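You operate a simulated robot arm through the tools that you are given. There is no shell and no other tool.

You are at the controls of a simulated robot arm. One attempt, no reset.

Task
Loosen both bolts of the clamped yellow block, then open the bench vise.
Fine: use the red driver and put it back; free the grey lever, slide the jaw fully open; the other blocks stay. Set down upright: red driver.

Only the result counts: the job must be done as asked and must still hold three seconds after the hand-in. Knocking over, shifting, dropping, spilling or breaking anything else fails it.

Robot
A 7-joint arm with a two-finger parallel gripper, fixed in place. Base frame: the origin is on the floor under the middle of its stand, x ahead of it, y to its left, z up. Units: m, rad, N and s.
It reaches about 1.058 m from its shoulder. Its first joint turns from -2.897 to 2.897 rad. Payload 4.4 kg.
The tool frame sits at the grasp point between the pads (the TCP): z along the fingers, y along the line on which they close. The tips reach 0.023 m beyond it. The gripper opens to 0.094 m. The fingers are 0.038 m wide and 0.01 m thick; the gripper's body (0.054 by 0.096 m) begins 0.039 m behind the TCP.
Orientation is told as [roll, pitch, yaw] about the base's x, y, z axes, in that order, counted from this pose: with the fingers straight down and closing along the base's y, the tool's x points along the base's -x, its y along +y and its z along -z.

Tools
- The arm moves only by the tool play_rows. Its argument "commands" is a list of rows, each a list of 3 entries, a list of its own where there are three numbers: the shift along the base's x, y, z in units of 20 mm (1.0 is 20 mm), then the turn, a rotation vector about the base's x, y, z in units of 4 degrees (1.0 is 4 degrees), then the finger opening in m, from 0 to 0.094. In form: [[[dx, dy, dz], [ax, ay, az], jaw], ...]. A call has 1 to 20 rows; each row shifts and turns the commanded pose from where the row before left it. A call with a number of a shift or a turn outside -1 to 1 is refused whole. Each row takes 0.2 s and may step no farther than 0.05 m and 0.15 rad from the row before; otherwise, or with a gripper value out of range, the whole call is refused. Where a pose cannot be reached the arm comes as near as it can. A force on the tool above 50 N (or 10 N above the force at the start of the call, whichever is more), or a blocked arm, ends the call early, and 0.2 s more pass. Each finger travels about 0.108 m/s and halts on what it meets, pressing with about 44 N; the grip force reading is that of the motor and also rises with nothing between the fingers. The clock runs only during rows and for 0.2 s after the last one: add rows that do not move to give the fingers time. It gives the time, the measured TCP pose, the force on the tool (base axes), the opening and the grip force at its end, in the units of the frame above (readings bear some noise), with the torque about the TCP (base axes, N m) and any sound that the robot's microphone picked up.
- Cameras (640 x 400 px; columns grow to the right, rows downward): "scene" is fixed at [0.0473, 0.4991, 1.6345]; the picture's right is [-0.46, -0.89, 0.00], its down [-0.59, 0.30, -0.75] and it looks along [0.67, -0.34, -0.66] (base axes); focal length 362 px, centre (320, 200). "wrist" rides on the gripper at [0.086, 0.016, -0.074] in the tool frame; the picture's right is [-0.18, 0.98, 0.00], its down [-0.58, -0.11, -0.81] and it looks along [-0.79, -0.15, 0.59] (tool axes); focal length 243 px, centre (320, 200). There is no depth. A picture from a camera that has moved, and an enlarged one, comes with that camera's place and axes in the base frame and with its lens.
- camera(camera): a new picture of that camera. No time passes.
- inspect(camera, box): a new picture of the part [left, top, right, bottom] of that camera's present view, enlarged. No time passes.
- job_done(): hands the job in; it is judged then, once.

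Nothing tells you positions but the pictures and the camera data. Unless the task says otherwise, let go and move clear before handing in.

The tools are called after ">>>" by a JSON object that holds its "name" and its "arguments". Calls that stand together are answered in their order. play_rows: Moves the arm, as the interface text tells. Its arguments: {"type":"object","properties":{"commands":{"type":"array","items":{"type":"array"}}},"required":["commands"]} The other tools are called the same way: camera (camera) takes a picture; inspect (camera, box) takes an enlarged picture of a part of a camera's view; job_done () hands the job in.

At the start:

```text
t: 0.0
eef_pos: [0.4921, 0.269, 1.2537]
ee_rot: [0.0, 0.001, 0.002]
ft_force: [-0.2, 0.9, 0.1]
moment: [-0.02, -0.02, 0.0]
gripper_width: 0.094
grasp_force: 0.1
```

scene: 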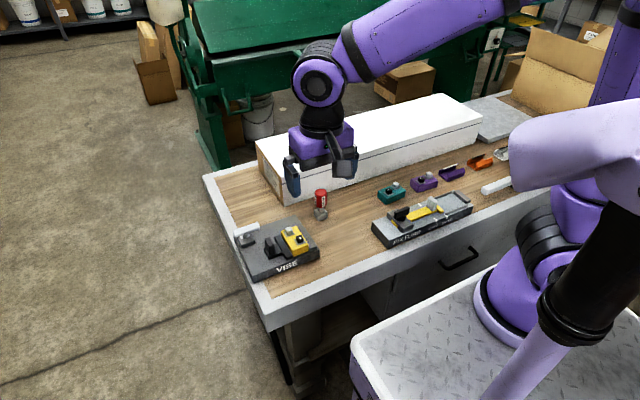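
wrist: 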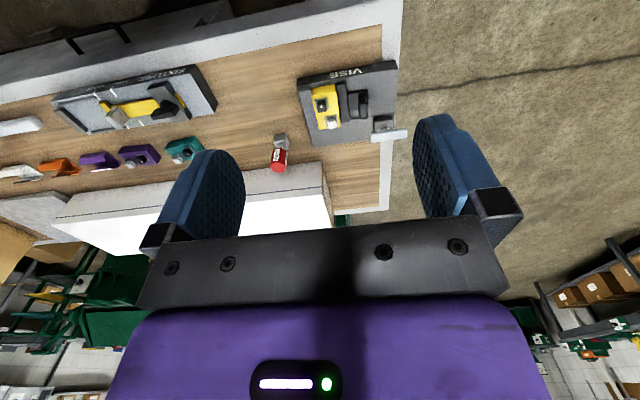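

I see a bench with a vise at its left end holding a yellow block, a red driver standing behind it, and a fixture with other blocks to the right. I will take enlarged pictures before moving.

>>> {"name": "inspect", "arguments": {"camera": "scene", "box": [220, 170, 348, 290]}}

>>> {"name": "inspect", "arguments": {"camera": "scene", "box": [360, 130, 520, 250]}}

>>> {"name": "inspect", "arguments": {"camera": "wrist", "box": [250, 50, 420, 180]}}

>>> {"name": "inspect", "arguments": {"camera": "wrist", "box": [30, 50, 230, 180]}}

```text
3.33 times, centred on (284, 230) of scene
camera zoom: at [0.0473, 0.4991, 1.6345], right [-0.46, -0.89, 0.0], down [-0.59, 0.3, -0.75], along [0.67, -0.34, -0.66], focal length 1206 px, centre (440, 100)
```

zoom: 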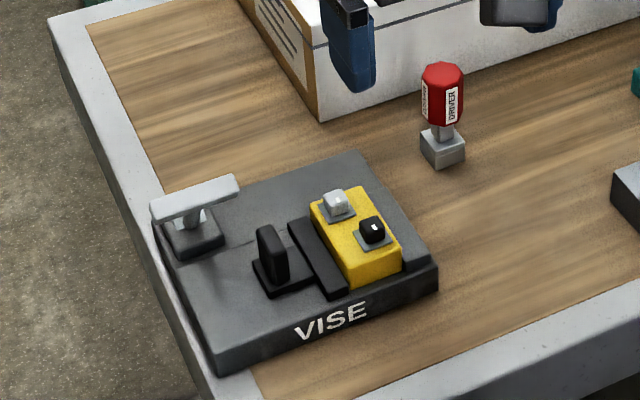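

```text
3.33 times, centred on (440, 190) of scene
camera zoom: at [0.0473, 0.4991, 1.6345], right [-0.46, -0.89, 0.0], down [-0.59, 0.3, -0.75], along [0.67, -0.34, -0.66], focal length 1206 px, centre (-80, 233)
```

zoom: 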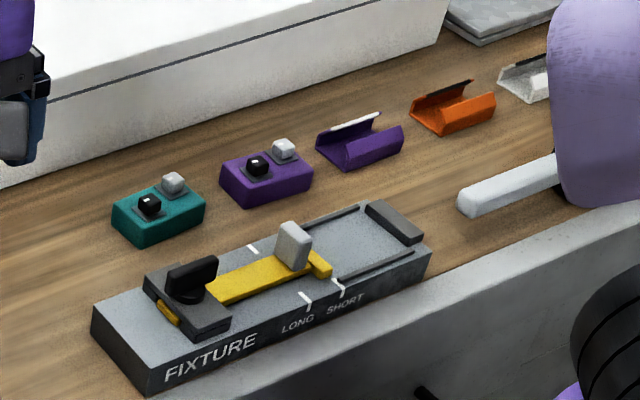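

```text
3.08 times, centred on (335, 115) of wrist
camera zoom: at [0.4045, 0.2849, 1.3282], right [0.18, 0.98, 0.0], down [0.58, -0.11, 0.81], along [0.79, -0.15, -0.59], focal length 746 px, centre (274, 462)
```

zoom: 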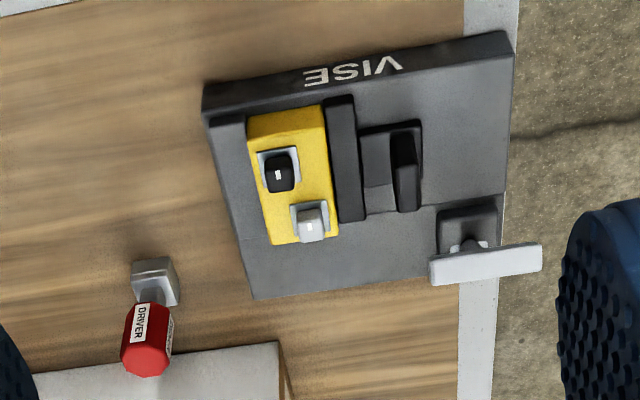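

```text
3.08 times, centred on (130, 115) of wrist
camera zoom: at [0.4045, 0.2849, 1.3282], right [0.18, 0.98, 0.0], down [0.58, -0.11, 0.81], along [0.79, -0.15, -0.59], focal length 746 px, centre (905, 462)
```

zoom: 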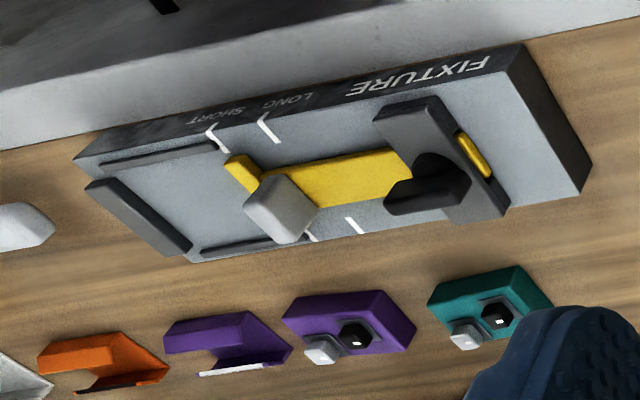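

The vise is near (0.72, 0.27), the driver near (0.775, 0.12), and the bench top is at about z 0.82. I will lower the arm in free air in front of the vise so the wrist camera sees it closer.

>>> {"name": "play_rows", "arguments": {"commands": [[[0, 0.2, -1], [0, 0, 0], 0.094], [[0, 0.2, -1], [0, 0, 0], 0.094], [[0, 0.2, -1], [0, 0, 0], 0.094], [[0, 0.2, -1], [0, 0, 0], 0.094], [[0, 0, -1], [0, 0, 0], 0.094], [[0, 0, -1], [0, 0, 0], 0.094], [[0, 0, -1], [0, 0, 0], 0.094], [[0, 0, -1], [0, 0, 0], 0.094], [[0, 0, -1], [0, 0, 0], 0.094], [[0, 0, -1], [0, 0, 0], 0.094]]}}

```text
t: 2.2
eef_pos: [0.4903, 0.2833, 1.0548]
ee_rot: [-0.002, 0.0, 0.004]
ft_force: [-0.3, -0.1, -0.1]
moment: [0.04, -0.04, -0.01]
gripper_width: 0.0938
grasp_force: 0.0
```

The arm is now in front of the vise at z 1.055. Next I look through the wrist camera and the scene camera.

>>> {"name": "camera", "arguments": {"camera": "wrist"}}

>>> {"name": "inspect", "arguments": {"camera": "wrist", "box": [200, 80, 420, 220]}}

>>> {"name": "inspect", "arguments": {"camera": "scene", "box": [225, 180, 335, 290]}}

```text
taken
camera wrist: at [0.4037, 0.2995, 1.1294], right [0.18, 0.98, 0.0], down [0.58, -0.11, 0.81], along [0.79, -0.15, -0.59], focal length 243 px, centre (320, 200)
```

wrist: 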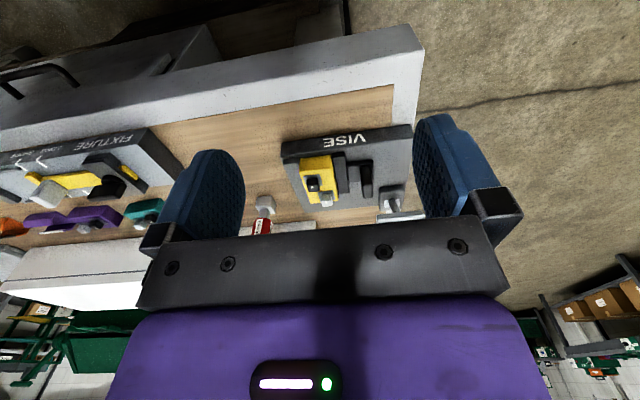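

```text
2.86 times, centred on (310, 150) of wrist
camera zoom: at [0.4037, 0.2995, 1.1294], right [0.18, 0.98, 0.0], down [0.58, -0.11, 0.81], along [0.79, -0.15, -0.59], focal length 693 px, centre (349, 343)
```

zoom: 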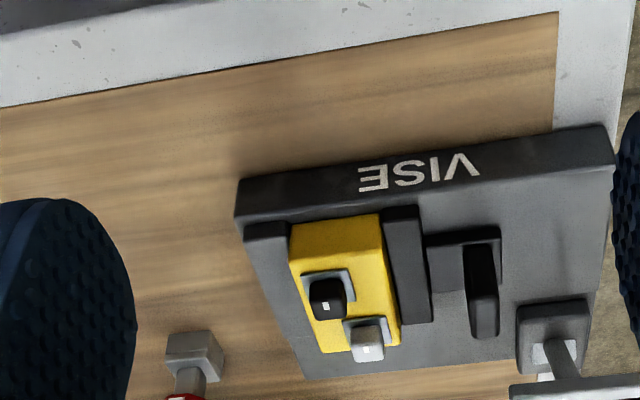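

```text
3.64 times, centred on (280, 235) of scene
camera zoom: at [0.0473, 0.4991, 1.6345], right [-0.46, -0.89, 0.0], down [-0.59, 0.3, -0.75], along [0.67, -0.34, -0.66], focal length 1315 px, centre (466, 73)
```

zoom: 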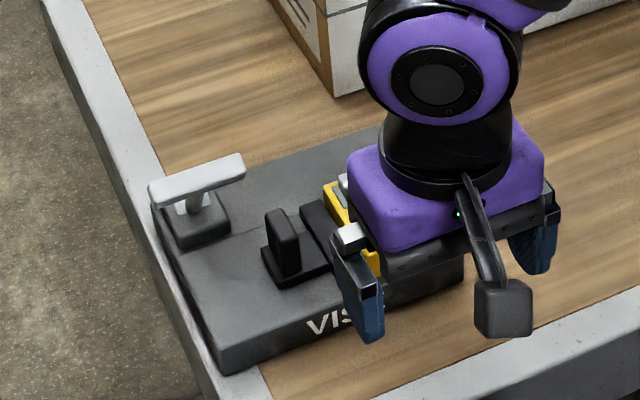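

The vise is clearer now: the yellow block carries a black bolt and a silver bolt, the jaw has a black handle, and the grey lever stands on a post at the far left. I will tilt the camera downward and move over the vise to measure it.

>>> {"name": "play_rows", "arguments": {"commands": [[[0.95, 0.1, 0.1], [0, 0.94, 0], 0.094], [[0.95, 0.1, 0.1], [0, 0.94, 0], 0.094], [[0.95, 0.1, 0.1], [0, 0.94, 0], 0.094], [[0.95, 0.1, 0.1], [0, 0.94, 0], 0.094], [[0.95, 0.1, 0.1], [0, 0.94, 0], 0.094], [[0.95, 0.1, 0], [0, 0.94, 0], 0.094], [[0.95, 0.1, 0], [0, 0.94, 0], 0.094], [[0.95, 0.1, 0], [0, 0.94, 0], 0.094]]}}

>>> {"name": "camera", "arguments": {"camera": "wrist"}}

>>> {"name": "inspect", "arguments": {"camera": "wrist", "box": [160, 20, 480, 220]}}

```text
t: 4.0
eef_pos: [0.6429, 0.3016, 1.0634]
ee_rot: [0.0, 0.525, 0.001]
ft_force: [0.1, 0.4, 0.6]
moment: [0.03, -0.03, 0.0]
gripper_width: 0.0939
grasp_force: 0.0
```

```text
taken
camera wrist: at [0.6055, 0.3161, 1.1721], right [0.16, 0.98, -0.09], down [0.91, -0.11, 0.41], along [0.39, -0.15, -0.91], focal length 243 px, centre (320, 200)
```

wrist: 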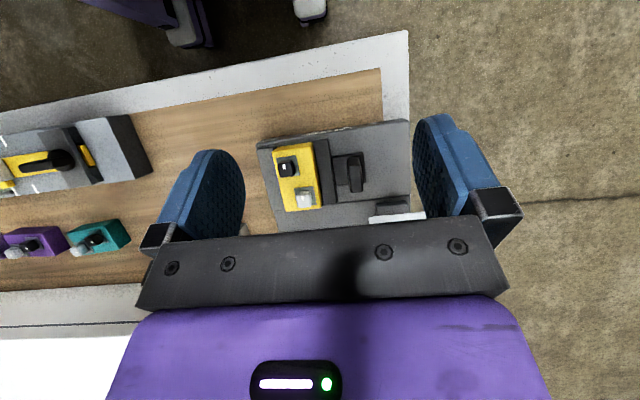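

```text
2.00 times, centred on (320, 120) of wrist
camera zoom: at [0.6055, 0.3161, 1.1721], right [0.16, 0.98, -0.09], down [0.91, -0.11, 0.41], along [0.39, -0.15, -0.91], focal length 485 px, centre (320, 360)
```

zoom: 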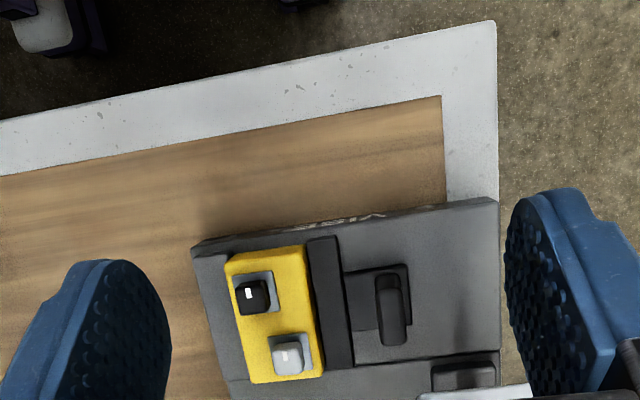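

I measured from two views: vise front edge at x≈0.653, y 0.19–0.39, top z≈0.85, aligned with the base axes. The black bolt top is near (0.679, 0.237, 0.894) and the silver one near (0.720, 0.252, 0.896); next I shift sideways to look at the driver.

>>> {"name": "play_rows", "arguments": {"commands": [[[0.2, -1, 0], [0, 0, 0], 0.094], [[0.2, -1, 0], [0, 0, 0], 0.094], [[0.2, -1, 0], [0, 0, 0], 0.094], [[0.2, -1, 0], [0, 0, 0], 0.094], [[0.2, -1, 0], [0, 0, 0], 0.094], [[0.2, -1, 0], [0, 0, 0], 0.094], [[0.2, -1, 0], [0, 0, 0], 0.094]]}}

>>> {"name": "camera", "arguments": {"camera": "wrist"}}

>>> {"name": "inspect", "arguments": {"camera": "wrist", "box": [220, 90, 420, 215]}}

>>> {"name": "inspect", "arguments": {"camera": "scene", "box": [225, 190, 325, 290]}}

```text
t: 5.6
eef_pos: [0.671, 0.1628, 1.0643]
ee_rot: [0.0, 0.523, 0.002]
ft_force: [-0.5, 1.1, -0.1]
moment: [0.0, 0.03, 0.03]
gripper_width: 0.0939
grasp_force: 0.1
```

```text
taken
camera wrist: at [0.6335, 0.1777, 1.1715], right [0.16, 0.98, -0.09], down [0.91, -0.11, 0.41], along [0.39, -0.15, -0.91], focal length 243 px, centre (320, 200)
```

wrist: 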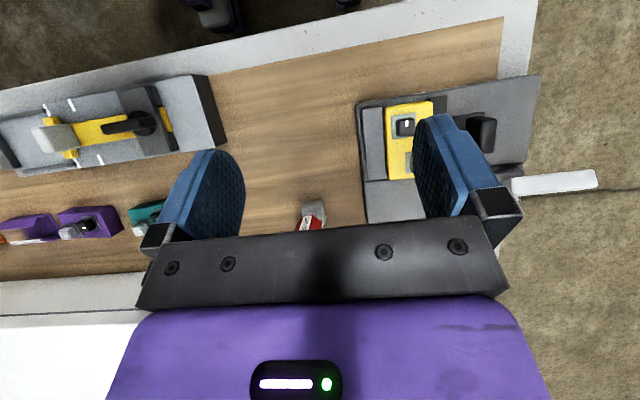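

```text
3.20 times, centred on (320, 152) of wrist
camera zoom: at [0.6335, 0.1777, 1.1715], right [0.16, 0.98, -0.09], down [0.91, -0.11, 0.41], along [0.39, -0.15, -0.91], focal length 776 px, centre (320, 352)
```

zoom: 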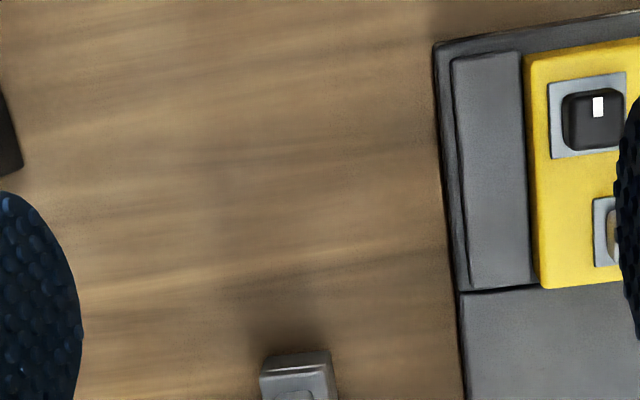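

```text
4.00 times, centred on (275, 240) of scene
camera zoom: at [0.0473, 0.4991, 1.6345], right [-0.46, -0.89, 0.0], down [-0.59, 0.3, -0.75], along [0.67, -0.34, -0.66], focal length 1447 px, centre (500, 40)
```

zoom: 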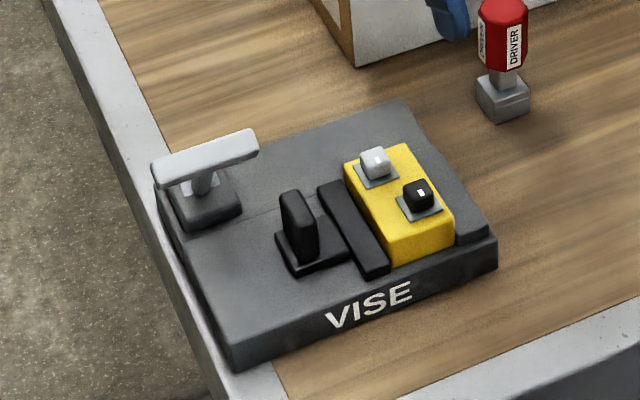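

Both bolt heads are square with a white mark on top, roughly aligned with the base axes. The driver is half hidden by the gripper, so I move forward to look down on it.

>>> {"name": "play_rows", "arguments": {"commands": [[[1, -0.3, 0], [0, 0, 0], 0.094], [[1, -0.3, 0], [0, 0, 0], 0.094], [[1, -0.3, 0], [0, 0, 0], 0.094], [[1, -0.3, 0], [0, 0, 0], 0.094]]}}

>>> {"name": "camera", "arguments": {"camera": "wrist"}}

>>> {"name": "inspect", "arguments": {"camera": "wrist", "box": [240, 90, 400, 215]}}

```text
t: 6.6
eef_pos: [0.7516, 0.1399, 1.0621]
ee_rot: [-0.002, 0.525, 0.0]
ft_force: [-0.9, -1.3, 0.0]
moment: [0.03, -0.02, 0.0]
gripper_width: 0.0941
grasp_force: 0.0
```

```text
taken
camera wrist: at [0.7139, 0.1541, 1.1702], right [0.16, 0.98, -0.09], down [0.91, -0.11, 0.41], along [0.39, -0.15, -0.91], focal length 243 px, centre (320, 200)
```

wrist: 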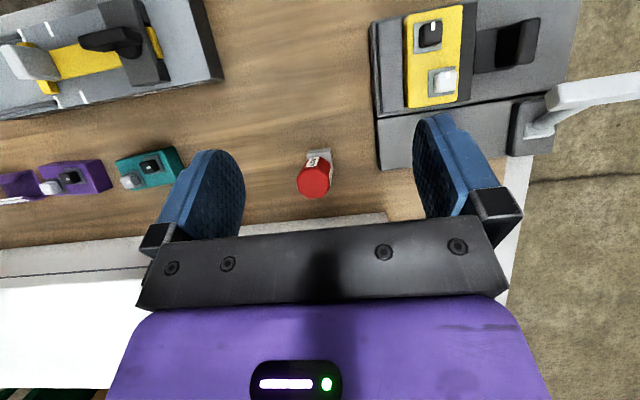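

```text
3.20 times, centred on (320, 152) of wrist
camera zoom: at [0.7139, 0.1541, 1.1702], right [0.16, 0.98, -0.09], down [0.91, -0.11, 0.41], along [0.39, -0.15, -0.91], focal length 776 px, centre (320, 352)
```

zoom: 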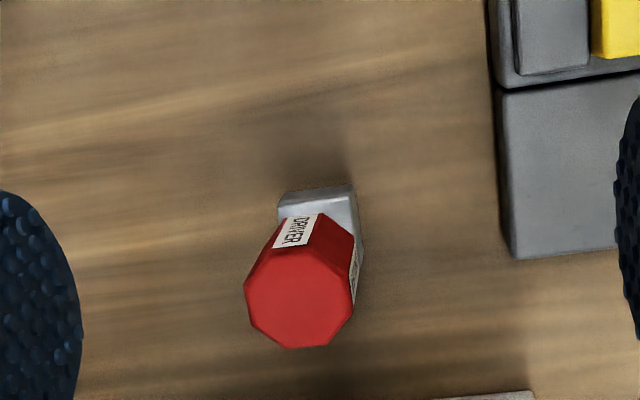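

The driver has an octagonal red handle about 35 mm across, its top near (0.796, 0.110, 0.925), and it seems to stand on a square grey socket. I zoom in further to check the socket and the bench height.

>>> {"name": "inspect", "arguments": {"camera": "scene", "box": [300, 180, 345, 225]}}

>>> {"name": "inspect", "arguments": {"camera": "wrist", "box": [285, 135, 345, 210]}}

>>> {"name": "inspect", "arguments": {"camera": "wrist", "box": [370, 0, 640, 170]}}

>>> {"name": "inspect", "arguments": {"camera": "scene", "box": [270, 215, 330, 270]}}

>>> {"name": "inspect", "arguments": {"camera": "scene", "box": [228, 212, 288, 262]}}

```text
8.89 times, centred on (322, 202) of scene
camera zoom: at [0.0473, 0.4991, 1.6345], right [-0.46, -0.89, 0.0], down [-0.59, 0.3, -0.75], along [0.67, -0.34, -0.66], focal length 3215 px, centre (298, 178)
```

zoom: 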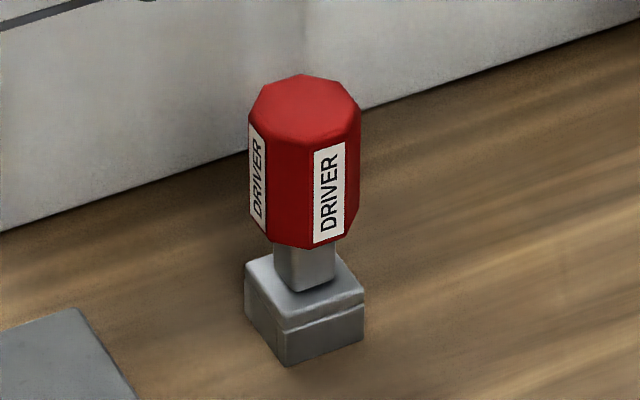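

```text
5.33 times, centred on (315, 172) of wrist
camera zoom: at [0.7139, 0.1541, 1.1702], right [0.16, 0.98, -0.09], down [0.91, -0.11, 0.41], along [0.39, -0.15, -0.91], focal length 1294 px, centre (347, 347)
```

zoom: 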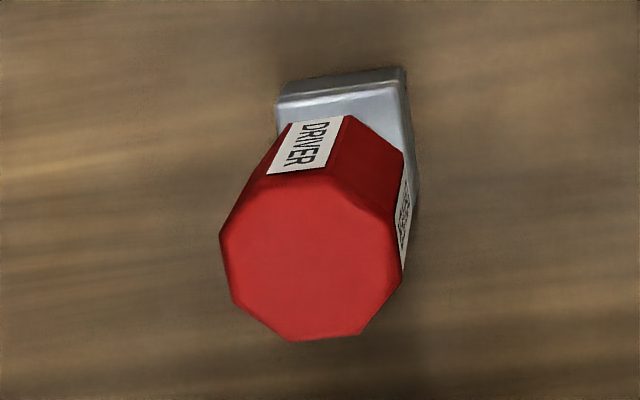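

```text
2.35 times, centred on (505, 85) of wrist
camera zoom: at [0.7139, 0.1541, 1.1702], right [0.16, 0.98, -0.09], down [0.91, -0.11, 0.41], along [0.39, -0.15, -0.91], focal length 571 px, centre (-115, 471)
```

zoom: 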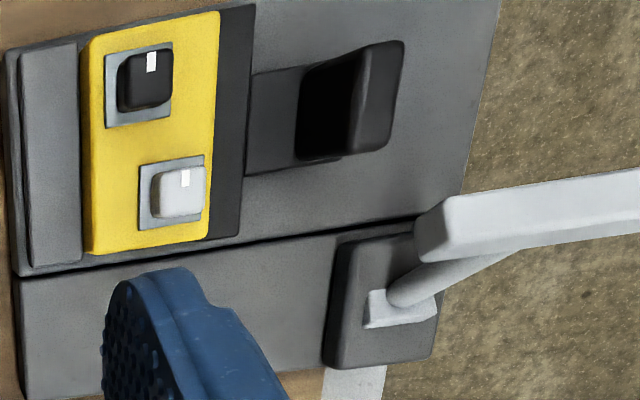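

```text
7.27 times, centred on (300, 242) of scene
camera zoom: at [0.0473, 0.4991, 1.6345], right [-0.46, -0.89, 0.0], down [-0.59, 0.3, -0.75], along [0.67, -0.34, -0.66], focal length 2630 px, centre (466, -109)
```

zoom: 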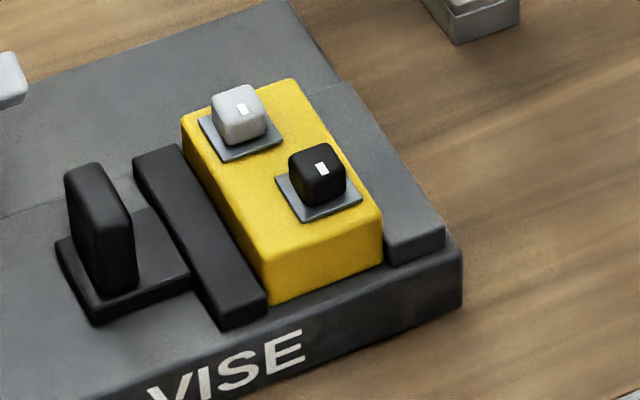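

```text
8.00 times, centred on (258, 237) of scene
camera zoom: at [0.0473, 0.4991, 1.6345], right [-0.46, -0.89, 0.0], down [-0.59, 0.3, -0.75], along [0.67, -0.34, -0.66], focal length 2893 px, centre (816, -96)
```

zoom: 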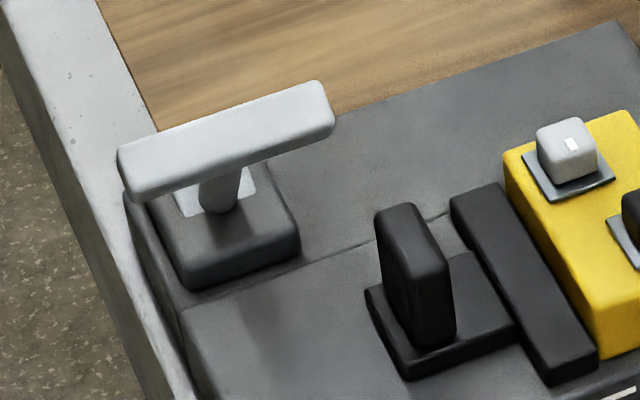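

The driver stands on its own square socket, axis near (0.798, 0.108), handle z 0.866–0.922, bench z≈0.82. I will bring the gripper back to vertical above the driver and check alignment before lowering.

>>> {"name": "play_rows", "arguments": {"commands": [[[0.29, -0.2, 0], [0, -0.94, 0], 0.094], [[0.29, -0.2, 0], [0, -0.94, 0], 0.094], [[0.29, -0.2, 0], [0, -0.94, 0], 0.094], [[0.29, -0.2, 0], [0, -0.94, 0], 0.094], [[0.29, -0.2, 0], [0, -0.94, 0], 0.094], [[0.29, -0.2, 0], [0, -0.94, 0], 0.094], [[0.29, -0.2, 0], [0, -0.94, 0], 0.094], [[0.29, -0.2, 0], [0, -0.94, 0], 0.094], [[0, 0, 0], [0, 0, 0], 0.094]]}}

>>> {"name": "camera", "arguments": {"camera": "wrist"}}

>>> {"name": "camera", "arguments": {"camera": "scene"}}

```text
t: 8.6
eef_pos: [0.7979, 0.1064, 1.0632]
ee_rot: [0.001, -0.001, -0.001]
ft_force: [-0.4, -0.4, 0.8]
moment: [-0.03, 0.0, 0.03]
gripper_width: 0.0938
grasp_force: 0.0
```

```text
taken
camera wrist: at [0.7115, 0.1212, 1.138], right [0.18, 0.98, 0.0], down [0.58, -0.11, 0.81], along [0.79, -0.15, -0.59], focal length 243 px, centre (320, 200)
```

wrist: 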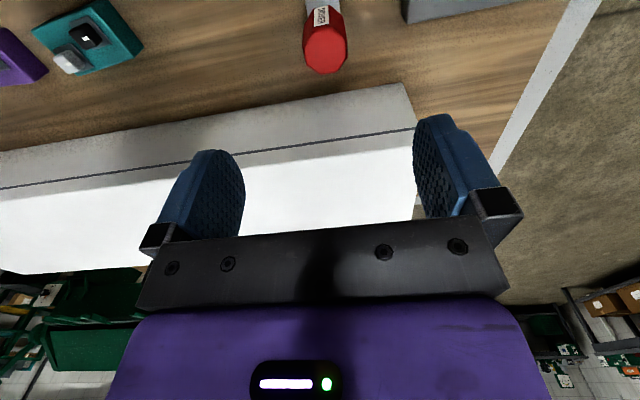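

```text
taken
```

scene: 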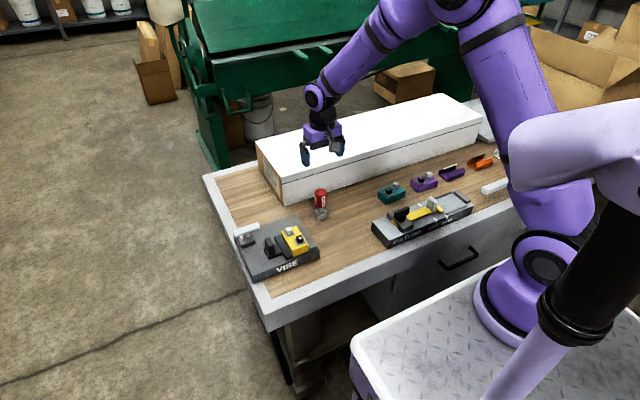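

The driver's top appears where my estimate predicts. I lower the open gripper until the tips are just above the handle, then look again.

>>> {"name": "play_rows", "arguments": {"commands": [[[0, 0.1, -1], [0, 0, 0], 0.094], [[0, 0, -1], [0, 0, 0], 0.094], [[0, 0, -1], [0, 0, 0], 0.094], [[0, 0, -1], [0, 0, 0], 0.094], [[0, 0, -0.6], [0, 0, 0], 0.094], [[0, 0, 0], [0, 0, 0], 0.094]]}}

>>> {"name": "camera", "arguments": {"camera": "wrist"}}

>>> {"name": "inspect", "arguments": {"camera": "scene", "box": [280, 110, 380, 230]}}

```text
t: 10.0
eef_pos: [0.7985, 0.1077, 0.9705]
ee_rot: [0.0, -0.001, 0.0]
ft_force: [-0.6, -0.1, 0.7]
moment: [0.01, 0.01, -0.02]
gripper_width: 0.0939
grasp_force: 0.0
```

```text
taken
camera wrist: at [0.7104, 0.1227, 1.0458], right [0.18, 0.98, 0.0], down [0.58, -0.11, 0.81], along [0.79, -0.15, -0.59], focal length 243 px, centre (320, 200)
```

wrist: 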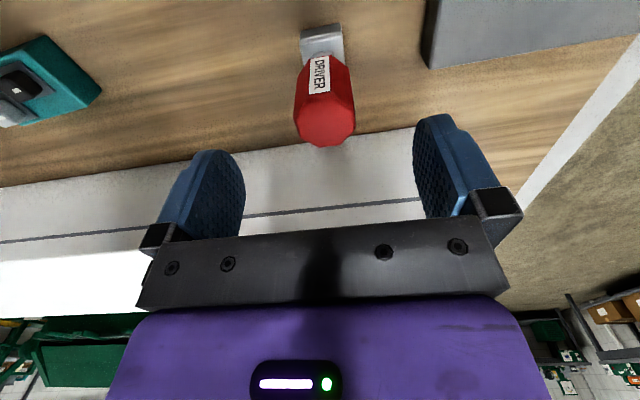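

```text
3.33 times, centred on (330, 170) of scene
camera zoom: at [0.0473, 0.4991, 1.6345], right [-0.46, -0.89, 0.0], down [-0.59, 0.3, -0.75], along [0.67, -0.34, -0.66], focal length 1206 px, centre (287, 300)
```

zoom: 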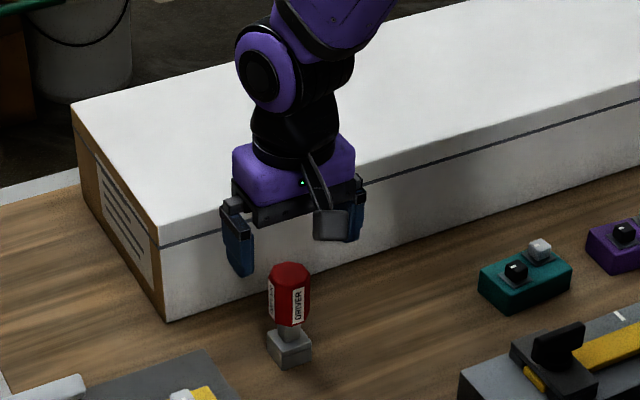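

The driver is centred between the fingers within about 2 mm. I lower to z≈0.897 and close on the handle.

>>> {"name": "play_rows", "arguments": {"commands": [[[0.05, 0.05, -1], [0, 0, 0], 0.094], [[0, 0, -1], [0, 0, 0], 0.094], [[0, 0, -1], [0, 0, 0], 0.094], [[0, 0, -0.7], [0, 0, 0], 0.094], [[0, 0, 0], [0, 0, 0], 0.094], [[0, 0, 0], [0, 0, 0], 0.06], [[0, 0, 0], [0, 0, 0], 0.06]]}}

>>> {"name": "camera", "arguments": {"camera": "wrist"}}

>>> {"name": "inspect", "arguments": {"camera": "scene", "box": [290, 140, 370, 230]}}

```text
t: 11.6
eef_pos: [0.7974, 0.1082, 0.8973]
ee_rot: [-0.001, 0.0, -0.002]
ft_force: [1.0, 0.9, 0.5]
moment: [0.01, 0.01, 0.04]
gripper_width: 0.0597
grasp_force: 0.1
```

```text
taken
camera wrist: at [0.7115, 0.1237, 0.9725], right [0.18, 0.98, 0.0], down [0.58, -0.11, 0.81], along [0.79, -0.15, -0.59], focal length 243 px, centre (320, 200)
```

wrist: 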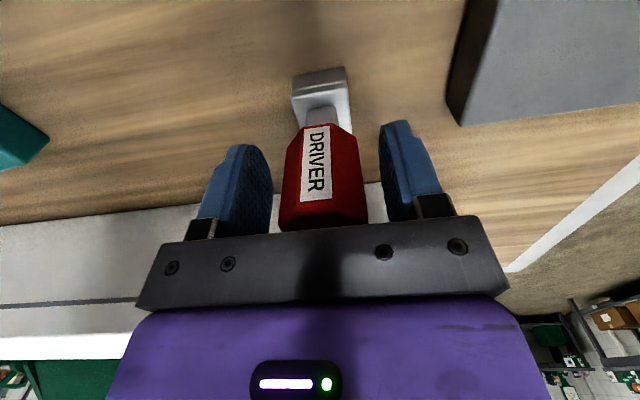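

```text
4.44 times, centred on (330, 185) of scene
camera zoom: at [0.0473, 0.4991, 1.6345], right [-0.46, -0.89, 0.0], down [-0.59, 0.3, -0.75], along [0.67, -0.34, -0.66], focal length 1607 px, centre (276, 267)
```

zoom: 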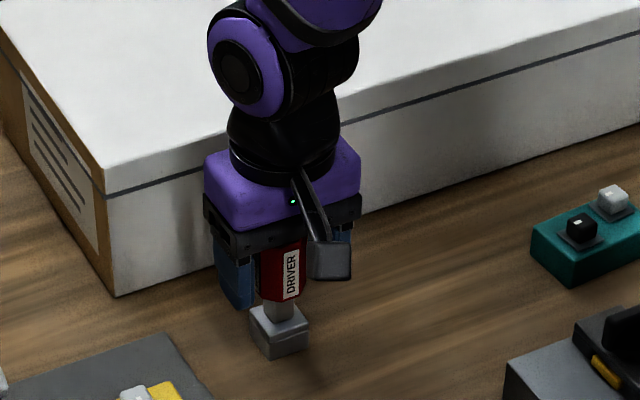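

The driver is centred between the fingers. I close gently in steps and read the result.

>>> {"name": "play_rows", "arguments": {"commands": [[[0, 0, 0], [0, 0, 0], 0.045], [[0, 0, 0], [0, 0, 0], 0.04], [[0, 0, 0], [0, 0, 0], 0.03], [[0, 0, 0], [0, 0, 0], 0.02], [[0, 0, 0], [0, 0, 0], 0.02]]}}

>>> {"name": "camera", "arguments": {"camera": "wrist"}}

```text
t: 12.8
eef_pos: [0.7984, 0.1081, 0.8979]
ee_rot: [-0.001, -0.002, 0.0]
ft_force: [0.3, 0.3, 0.2]
moment: [-0.03, 0.03, -0.01]
gripper_width: 0.0358
grasp_force: 44.2
```

```text
taken
camera wrist: at [0.7116, 0.1237, 0.9725], right [0.18, 0.98, 0.0], down [0.58, -0.11, 0.81], along [0.79, -0.15, -0.59], focal length 243 px, centre (320, 200)
```

wrist: 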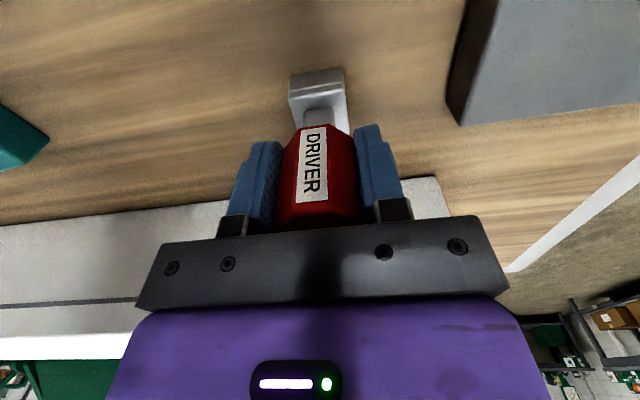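

The driver is held firmly (opening 0.036, 44 N). I lift it 0.12 m straight up and check it.

>>> {"name": "play_rows", "arguments": {"commands": [[[0, 0, 0.5], [0, 0, 0], 0.02], [[0, 0, 0.8], [0, 0, 0], 0.02], [[0, 0, 1], [0, 0, 0], 0.02], [[0, 0, 1], [0, 0, 0], 0.02], [[0, 0, 1], [0, 0, 0], 0.02], [[0, 0, 1], [0, 0, 0], 0.02], [[0, 0, 0.7], [0, 0, 0], 0.02], [[0, 0, 0], [0, 0, 0], 0.02]]}}

>>> {"name": "camera", "arguments": {"camera": "wrist"}}

>>> {"name": "inspect", "arguments": {"camera": "scene", "box": [280, 110, 360, 230]}}

```text
t: 14.6
eef_pos: [0.799, 0.1096, 1.0188]
ee_rot: [-0.002, 0.0, 0.0]
ft_force: [0.4, 0.1, -0.5]
moment: [-0.02, 0.03, -0.01]
gripper_width: 0.0359
grasp_force: 43.6
```

```text
taken
camera wrist: at [0.713, 0.1247, 1.0925], right [0.18, 0.98, 0.0], down [0.58, -0.11, 0.81], along [0.79, -0.15, -0.59], focal length 243 px, centre (320, 200)
```

wrist: 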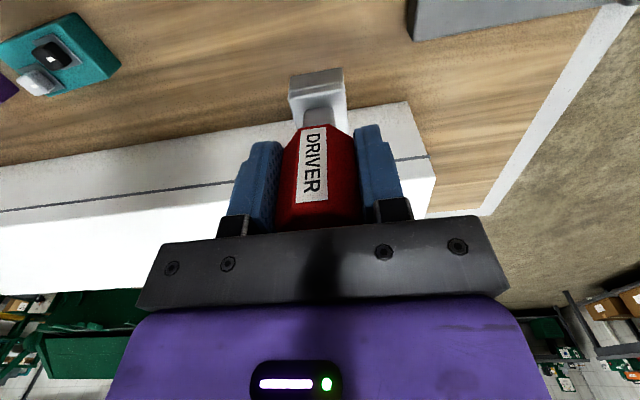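

```text
3.33 times, centred on (320, 170) of scene
camera zoom: at [0.0473, 0.4991, 1.6345], right [-0.46, -0.89, 0.0], down [-0.59, 0.3, -0.75], along [0.67, -0.34, -0.66], focal length 1206 px, centre (320, 300)
```

zoom: 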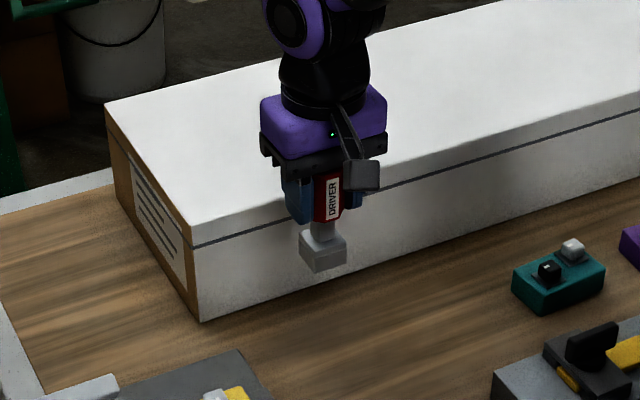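

The driver is held straight and its place on the bench is empty below it. I zoom on the socket to learn its offset to the TCP before moving over the black bolt.

>>> {"name": "inspect", "arguments": {"camera": "wrist", "box": [270, 50, 370, 150]}}

>>> {"name": "inspect", "arguments": {"camera": "scene", "box": [298, 145, 348, 195]}}

```text
4.00 times, centred on (320, 100) of wrist
camera zoom: at [0.713, 0.1247, 1.0925], right [0.18, 0.98, 0.0], down [0.58, -0.11, 0.81], along [0.79, -0.15, -0.59], focal length 970 px, centre (320, 600)
```

zoom: 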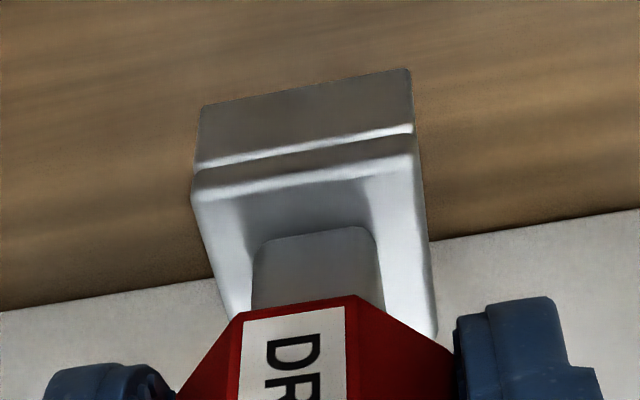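

```text
8.00 times, centred on (323, 170) of scene
camera zoom: at [0.0473, 0.4991, 1.6345], right [-0.46, -0.89, 0.0], down [-0.59, 0.3, -0.75], along [0.67, -0.34, -0.66], focal length 2893 px, centre (296, 440)
```

zoom: 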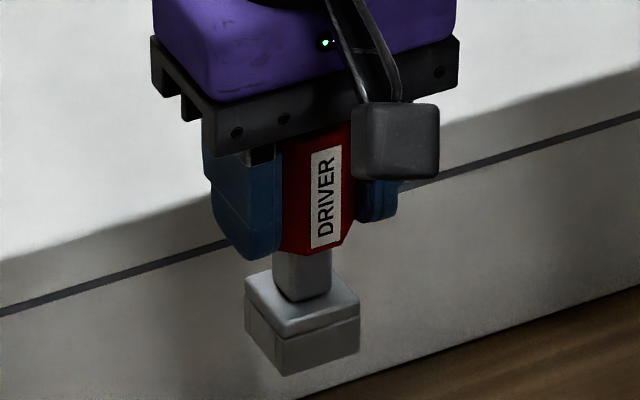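

The socket is about 32 mm square, its axis some 2 mm ahead (+x) of the TCP and its bottom about 0.079 below it. Now I carry it level to above the black bolt at (0.678, 0.239).

>>> {"name": "play_rows", "arguments": {"commands": [[[-0.4, 0.4, 0], [0, 0, 0], 0.02], [[-0.7, 0.75, 0], [0, 0, 0], 0.02], [[-0.7, 0.75, 0], [0, 0, 0], 0.02], [[-0.7, 0.75, 0], [0, 0, 0], 0.02], [[-0.7, 0.75, 0], [0, 0, 0], 0.02], [[-0.7, 0.75, 0], [0, 0, 0], 0.02], [[-0.7, 0.75, 0], [0, 0, 0], 0.02], [[-0.7, 0.75, 0], [0, 0, 0], 0.02], [[-0.5, 0.5, 0], [0, 0, 0], 0.02], [[-0.35, 0.35, 0], [0, 0, 0], 0.02], [[0, 0, 0], [0, 0, 0], 0.02]]}}

>>> {"name": "camera", "arguments": {"camera": "wrist"}}

>>> {"name": "inspect", "arguments": {"camera": "wrist", "box": [240, 30, 400, 150]}}

>>> {"name": "inspect", "arguments": {"camera": "scene", "box": [245, 180, 335, 280]}}

```text
t: 17.0
eef_pos: [0.6754, 0.2386, 1.0176]
ee_rot: [-0.001, -0.001, -0.001]
ft_force: [-0.7, 0.1, -2.1]
moment: [0.03, 0.0, 0.02]
gripper_width: 0.0361
grasp_force: 43.8
```

```text
taken
camera wrist: at [0.589, 0.2544, 1.0927], right [0.18, 0.98, 0.0], down [0.58, -0.11, 0.81], along [0.79, -0.15, -0.59], focal length 243 px, centre (320, 200)
```

wrist: 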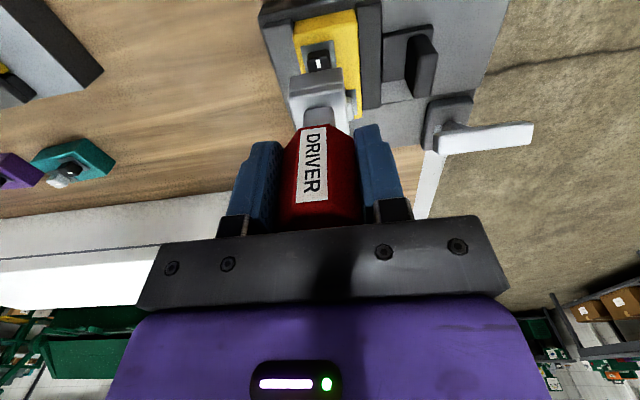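

```text
3.33 times, centred on (320, 90) of wrist
camera zoom: at [0.589, 0.2544, 1.0927], right [0.18, 0.98, 0.0], down [0.58, -0.11, 0.81], along [0.79, -0.15, -0.59], focal length 809 px, centre (320, 567)
```

zoom: 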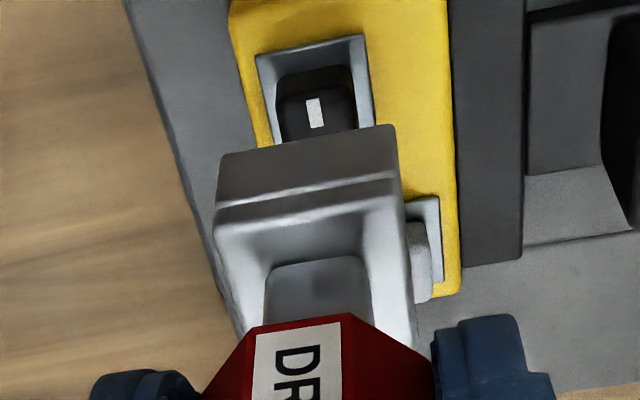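

```text
4.00 times, centred on (290, 230) of scene
camera zoom: at [0.0473, 0.4991, 1.6345], right [-0.46, -0.89, 0.0], down [-0.59, 0.3, -0.75], along [0.67, -0.34, -0.66], focal length 1447 px, centre (440, 80)
```

zoom: 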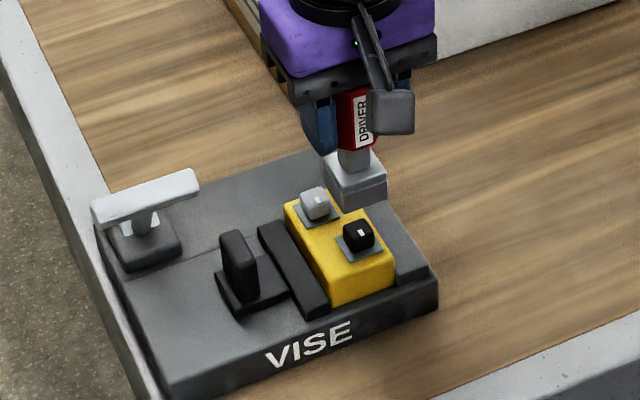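

The socket hangs just behind and above the black bolt in this view. I zoom in to measure the bolt head and the plate around it more exactly.

>>> {"name": "inspect", "arguments": {"camera": "wrist", "box": [290, 30, 350, 90]}}

>>> {"name": "inspect", "arguments": {"camera": "scene", "box": [275, 215, 325, 260]}}

```text
6.67 times, centred on (320, 60) of wrist
camera zoom: at [0.589, 0.2544, 1.0927], right [0.18, 0.98, 0.0], down [0.58, -0.11, 0.81], along [0.79, -0.15, -0.59], focal length 1618 px, centre (320, 1133)
```

zoom: 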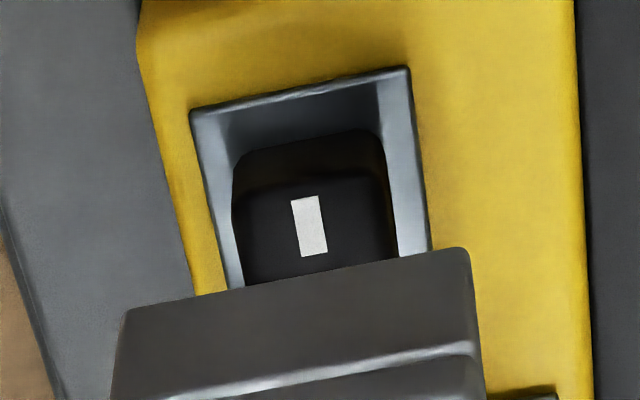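

```text
8.89 times, centred on (300, 238) of scene
camera zoom: at [0.0473, 0.4991, 1.6345], right [-0.46, -0.89, 0.0], down [-0.59, 0.3, -0.75], along [0.67, -0.34, -0.66], focal length 3215 px, centre (498, -133)
```

zoom: 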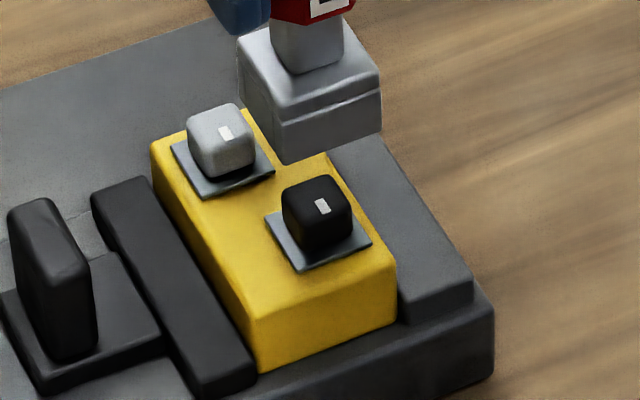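

Refined: the black bolt head is about 17.6 mm square, centred near (0.682, 0.237), top z≈0.895, on a 26 mm plate at z≈0.879. I shift a few mm and lower until the socket is just above the bolt, then re-check.

>>> {"name": "play_rows", "arguments": {"commands": [[[0.15, -0.05, -0.6], [0, 0, 0], 0.02], [[0, 0, -0.6], [0, 0, 0], 0.02], [[0, 0, -0.5], [0, 0, 0], 0.02], [[0, 0, 0], [0, 0, 0], 0.02]]}}

>>> {"name": "inspect", "arguments": {"camera": "wrist", "box": [270, 30, 370, 130]}}

>>> {"name": "inspect", "arguments": {"camera": "scene", "box": [270, 205, 325, 260]}}

```text
t: 18.0
eef_pos: [0.6788, 0.2384, 0.9838]
ee_rot: [0.0, 0.0, 0.002]
ft_force: [-0.5, 0.1, -0.6]
moment: [0.0, 0.0, 0.01]
gripper_width: 0.0357
grasp_force: 44.0
```

```text
4.00 times, centred on (320, 80) of wrist
camera zoom: at [0.5918, 0.2531, 1.0583], right [0.18, 0.98, 0.0], down [0.58, -0.11, 0.81], along [0.79, -0.15, -0.59], focal length 970 px, centre (320, 680)
```

zoom: 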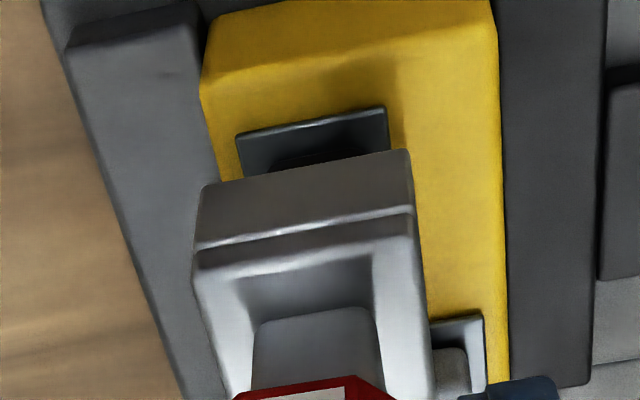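

```text
7.27 times, centred on (298, 232) of scene
camera zoom: at [0.0473, 0.4991, 1.6345], right [-0.46, -0.89, 0.0], down [-0.59, 0.3, -0.75], along [0.67, -0.34, -0.66], focal length 2630 px, centre (484, -36)
```

zoom: 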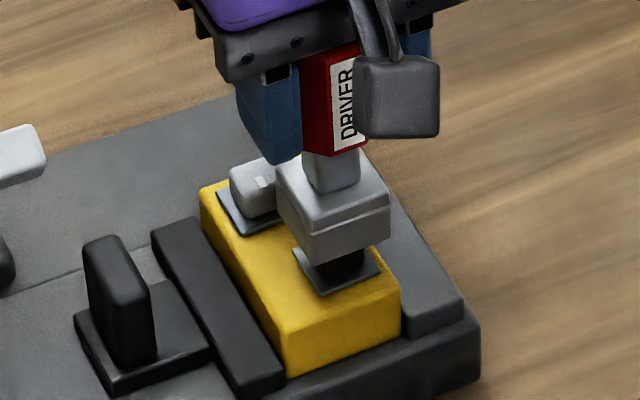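

The socket now covers the bolt in both views, within about 1 mm. I nudge +1 mm in x and lower slowly, watching the force.

>>> {"name": "play_rows", "arguments": {"commands": [[[0.05, 0, -0.2], [0, 0, 0], 0.02], [[0, 0, -0.2], [0, 0, 0], 0.02], [[0, 0, -0.2], [0, 0, 0], 0.02], [[0, 0, -0.2], [0, 0, 0], 0.02], [[0, 0, 0], [0, 0, 0], 0.02]]}}

>>> {"name": "inspect", "arguments": {"camera": "wrist", "box": [270, 30, 370, 130]}}

>>> {"name": "inspect", "arguments": {"camera": "scene", "box": [270, 205, 325, 260]}}

```text
t: 18.7
eef_pos: [0.6806, 0.2389, 0.9798]
ee_rot: [0.004, -0.005, 0.001]
ft_force: [-8.0, -6.1, 19.8]
moment: [-0.52, 0.89, 0.07]
gripper_width: 0.0356
grasp_force: 44.0
stopped in row 3: the force on the tool passed its limit at 54 N (the readings are from after the stop); the commanded pose is now the measured one
```

```text
4.00 times, centred on (320, 80) of wrist
camera zoom: at [0.5931, 0.2531, 1.0535], right [0.18, 0.98, 0.0], down [0.58, -0.11, 0.81], along [0.8, -0.15, -0.59], focal length 970 px, centre (320, 680)
```

zoom: 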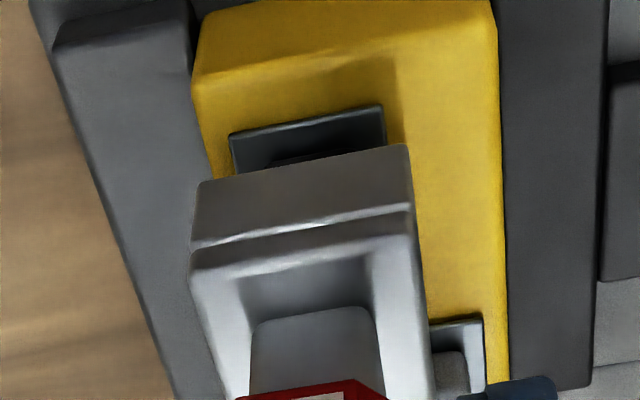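

```text
7.27 times, centred on (298, 232) of scene
camera zoom: at [0.0473, 0.4991, 1.6345], right [-0.46, -0.89, 0.0], down [-0.59, 0.3, -0.75], along [0.67, -0.34, -0.66], focal length 2630 px, centre (484, -36)
```

zoom: 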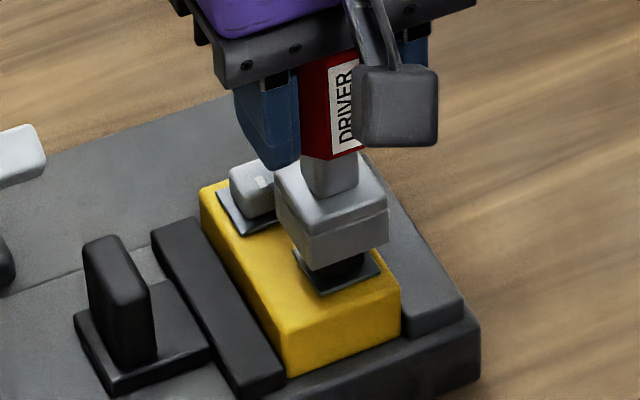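

The rim touched the bolt early: the reaction pushes the tool toward -x, and the torque puts the contact at the front wall, so the socket sits about 4 mm too far in +x. I lift slightly, shift back and try again gently.

>>> {"name": "play_rows", "arguments": {"commands": [[[0, 0, 0.3], [0, 0, 0], 0.02], [[-0.2, -0.03, 0], [0, 0, 0], 0.02], [[0, 0, 0], [0, 0, 0], 0.02], [[0, 0, 0], [0, 0, 0], 0.02]]}}

>>> {"name": "inspect", "arguments": {"camera": "wrist", "box": [270, 30, 370, 130]}}

>>> {"name": "inspect", "arguments": {"camera": "scene", "box": [285, 220, 320, 255]}}

```text
t: 19.7
eef_pos: [0.6762, 0.2389, 0.9834]
ee_rot: [0.003, -0.005, 0.0]
ft_force: [0.4, 0.4, -0.9]
moment: [-0.01, 0.01, 0.03]
gripper_width: 0.0358
grasp_force: 43.3
```

```text
4.00 times, centred on (320, 80) of wrist
camera zoom: at [0.59, 0.2532, 1.0584], right [0.18, 0.98, 0.0], down [0.58, -0.11, 0.81], along [0.8, -0.15, -0.59], focal length 970 px, centre (320, 680)
```

zoom: 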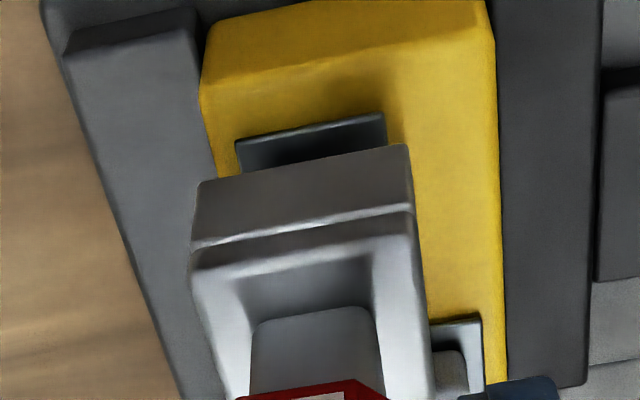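

```text
11.43 times, centred on (302, 238) of scene
camera zoom: at [0.0473, 0.4991, 1.6345], right [-0.46, -0.89, 0.0], down [-0.59, 0.3, -0.75], along [0.67, -0.34, -0.66], focal length 4133 px, centre (520, -229)
```

zoom: 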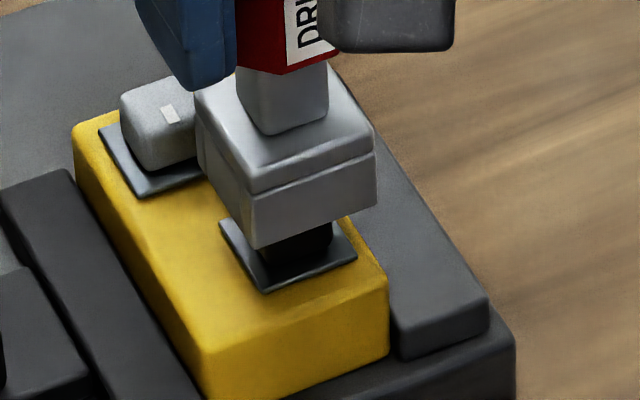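

Triangulated again, the socket now sits within 1 mm of the bolt axis in x and y. I level the small tilt and lower in 2 mm steps.

>>> {"name": "play_rows", "arguments": {"commands": [[[0, 0, -0.1], [-0.04, 0.07, 0], 0.02], [[0, 0, -0.1], [0, 0, 0], 0.02], [[0, 0, -0.1], [0, 0, 0], 0.02], [[0, 0, -0.1], [0, 0, 0], 0.02], [[0, 0, -0.1], [0, 0, 0], 0.02], [[0, 0, 0], [0, 0, 0], 0.02]]}}

>>> {"name": "inspect", "arguments": {"camera": "wrist", "box": [270, 30, 370, 130]}}

>>> {"name": "inspect", "arguments": {"camera": "scene", "box": [285, 220, 320, 255]}}

```text
t: 21.1
eef_pos: [0.6763, 0.2386, 0.9736]
ee_rot: [0.0, -0.001, 0.0]
ft_force: [-0.3, -0.5, -0.4]
moment: [0.01, -0.02, 0.03]
gripper_width: 0.0357
grasp_force: 43.7
```

```text
4.00 times, centred on (320, 80) of wrist
camera zoom: at [0.5901, 0.2532, 1.0487], right [0.18, 0.98, 0.0], down [0.58, -0.11, 0.81], along [0.79, -0.15, -0.59], focal length 970 px, centre (320, 680)
```

zoom: 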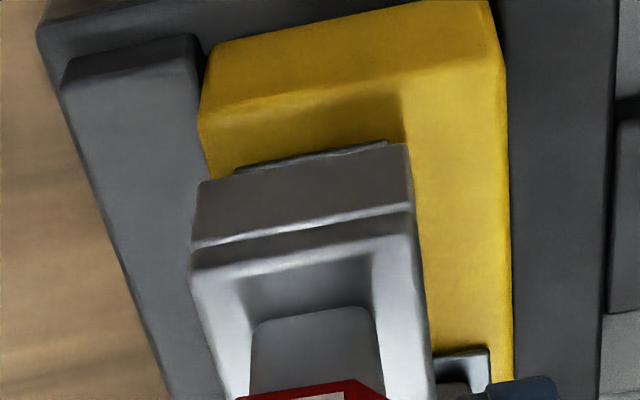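

```text
11.43 times, centred on (302, 238) of scene
camera zoom: at [0.0473, 0.4991, 1.6345], right [-0.46, -0.89, 0.0], down [-0.59, 0.3, -0.75], along [0.67, -0.34, -0.66], focal length 4133 px, centre (520, -229)
```

zoom: 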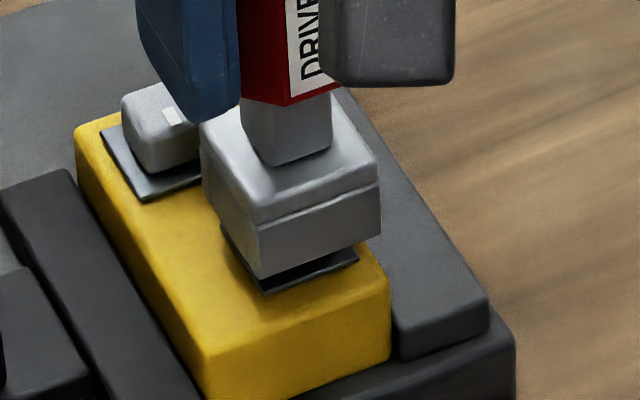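

The socket has slid over the bolt with no force. I continue down gently toward the plate.

>>> {"name": "play_rows", "arguments": {"commands": [[[0, 0, -0.1], [0, 0, 0], 0.02], [[0, 0, -0.1], [0, 0, 0], 0.02], [[0, 0, -0.1], [0, 0, 0], 0.02], [[0, 0, -0.1], [0, 0, 0], 0.02], [[0, 0, 0], [0, 0, 0], 0.02]]}}

>>> {"name": "inspect", "arguments": {"camera": "wrist", "box": [270, 30, 370, 130]}}

>>> {"name": "inspect", "arguments": {"camera": "scene", "box": [285, 220, 320, 255]}}

```text
t: 22.3
eef_pos: [0.6775, 0.2373, 0.966]
ee_rot: [0.0, 0.001, 0.001]
ft_force: [0.2, -0.2, -1.2]
moment: [0.01, -0.02, -0.04]
gripper_width: 0.0358
grasp_force: 44.0
```

```text
4.00 times, centred on (320, 80) of wrist
camera zoom: at [0.5905, 0.2529, 1.0404], right [0.18, 0.98, 0.0], down [0.58, -0.11, 0.81], along [0.79, -0.15, -0.59], focal length 970 px, centre (320, 680)
```

zoom: 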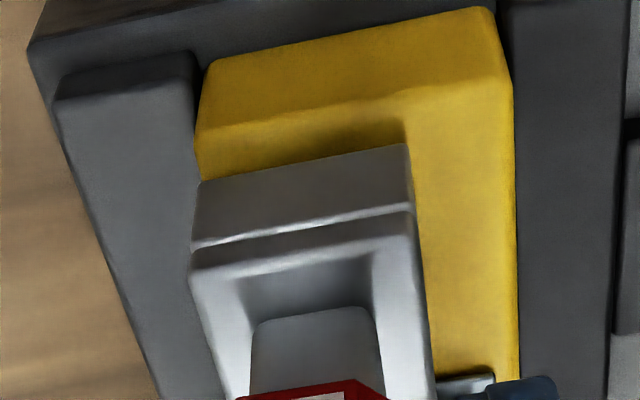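

```text
11.43 times, centred on (302, 238) of scene
camera zoom: at [0.0473, 0.4991, 1.6345], right [-0.46, -0.89, 0.0], down [-0.59, 0.3, -0.75], along [0.67, -0.34, -0.66], focal length 4133 px, centre (520, -229)
```

zoom: 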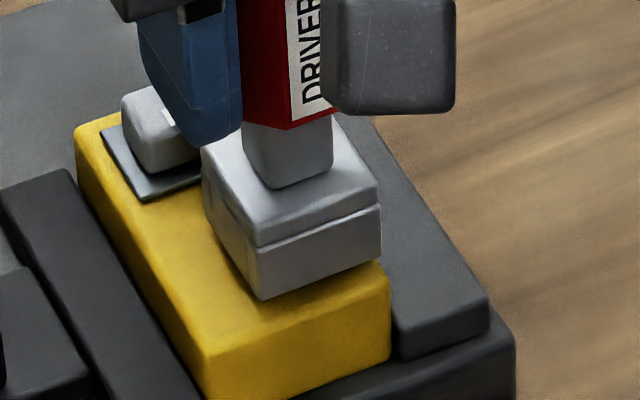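

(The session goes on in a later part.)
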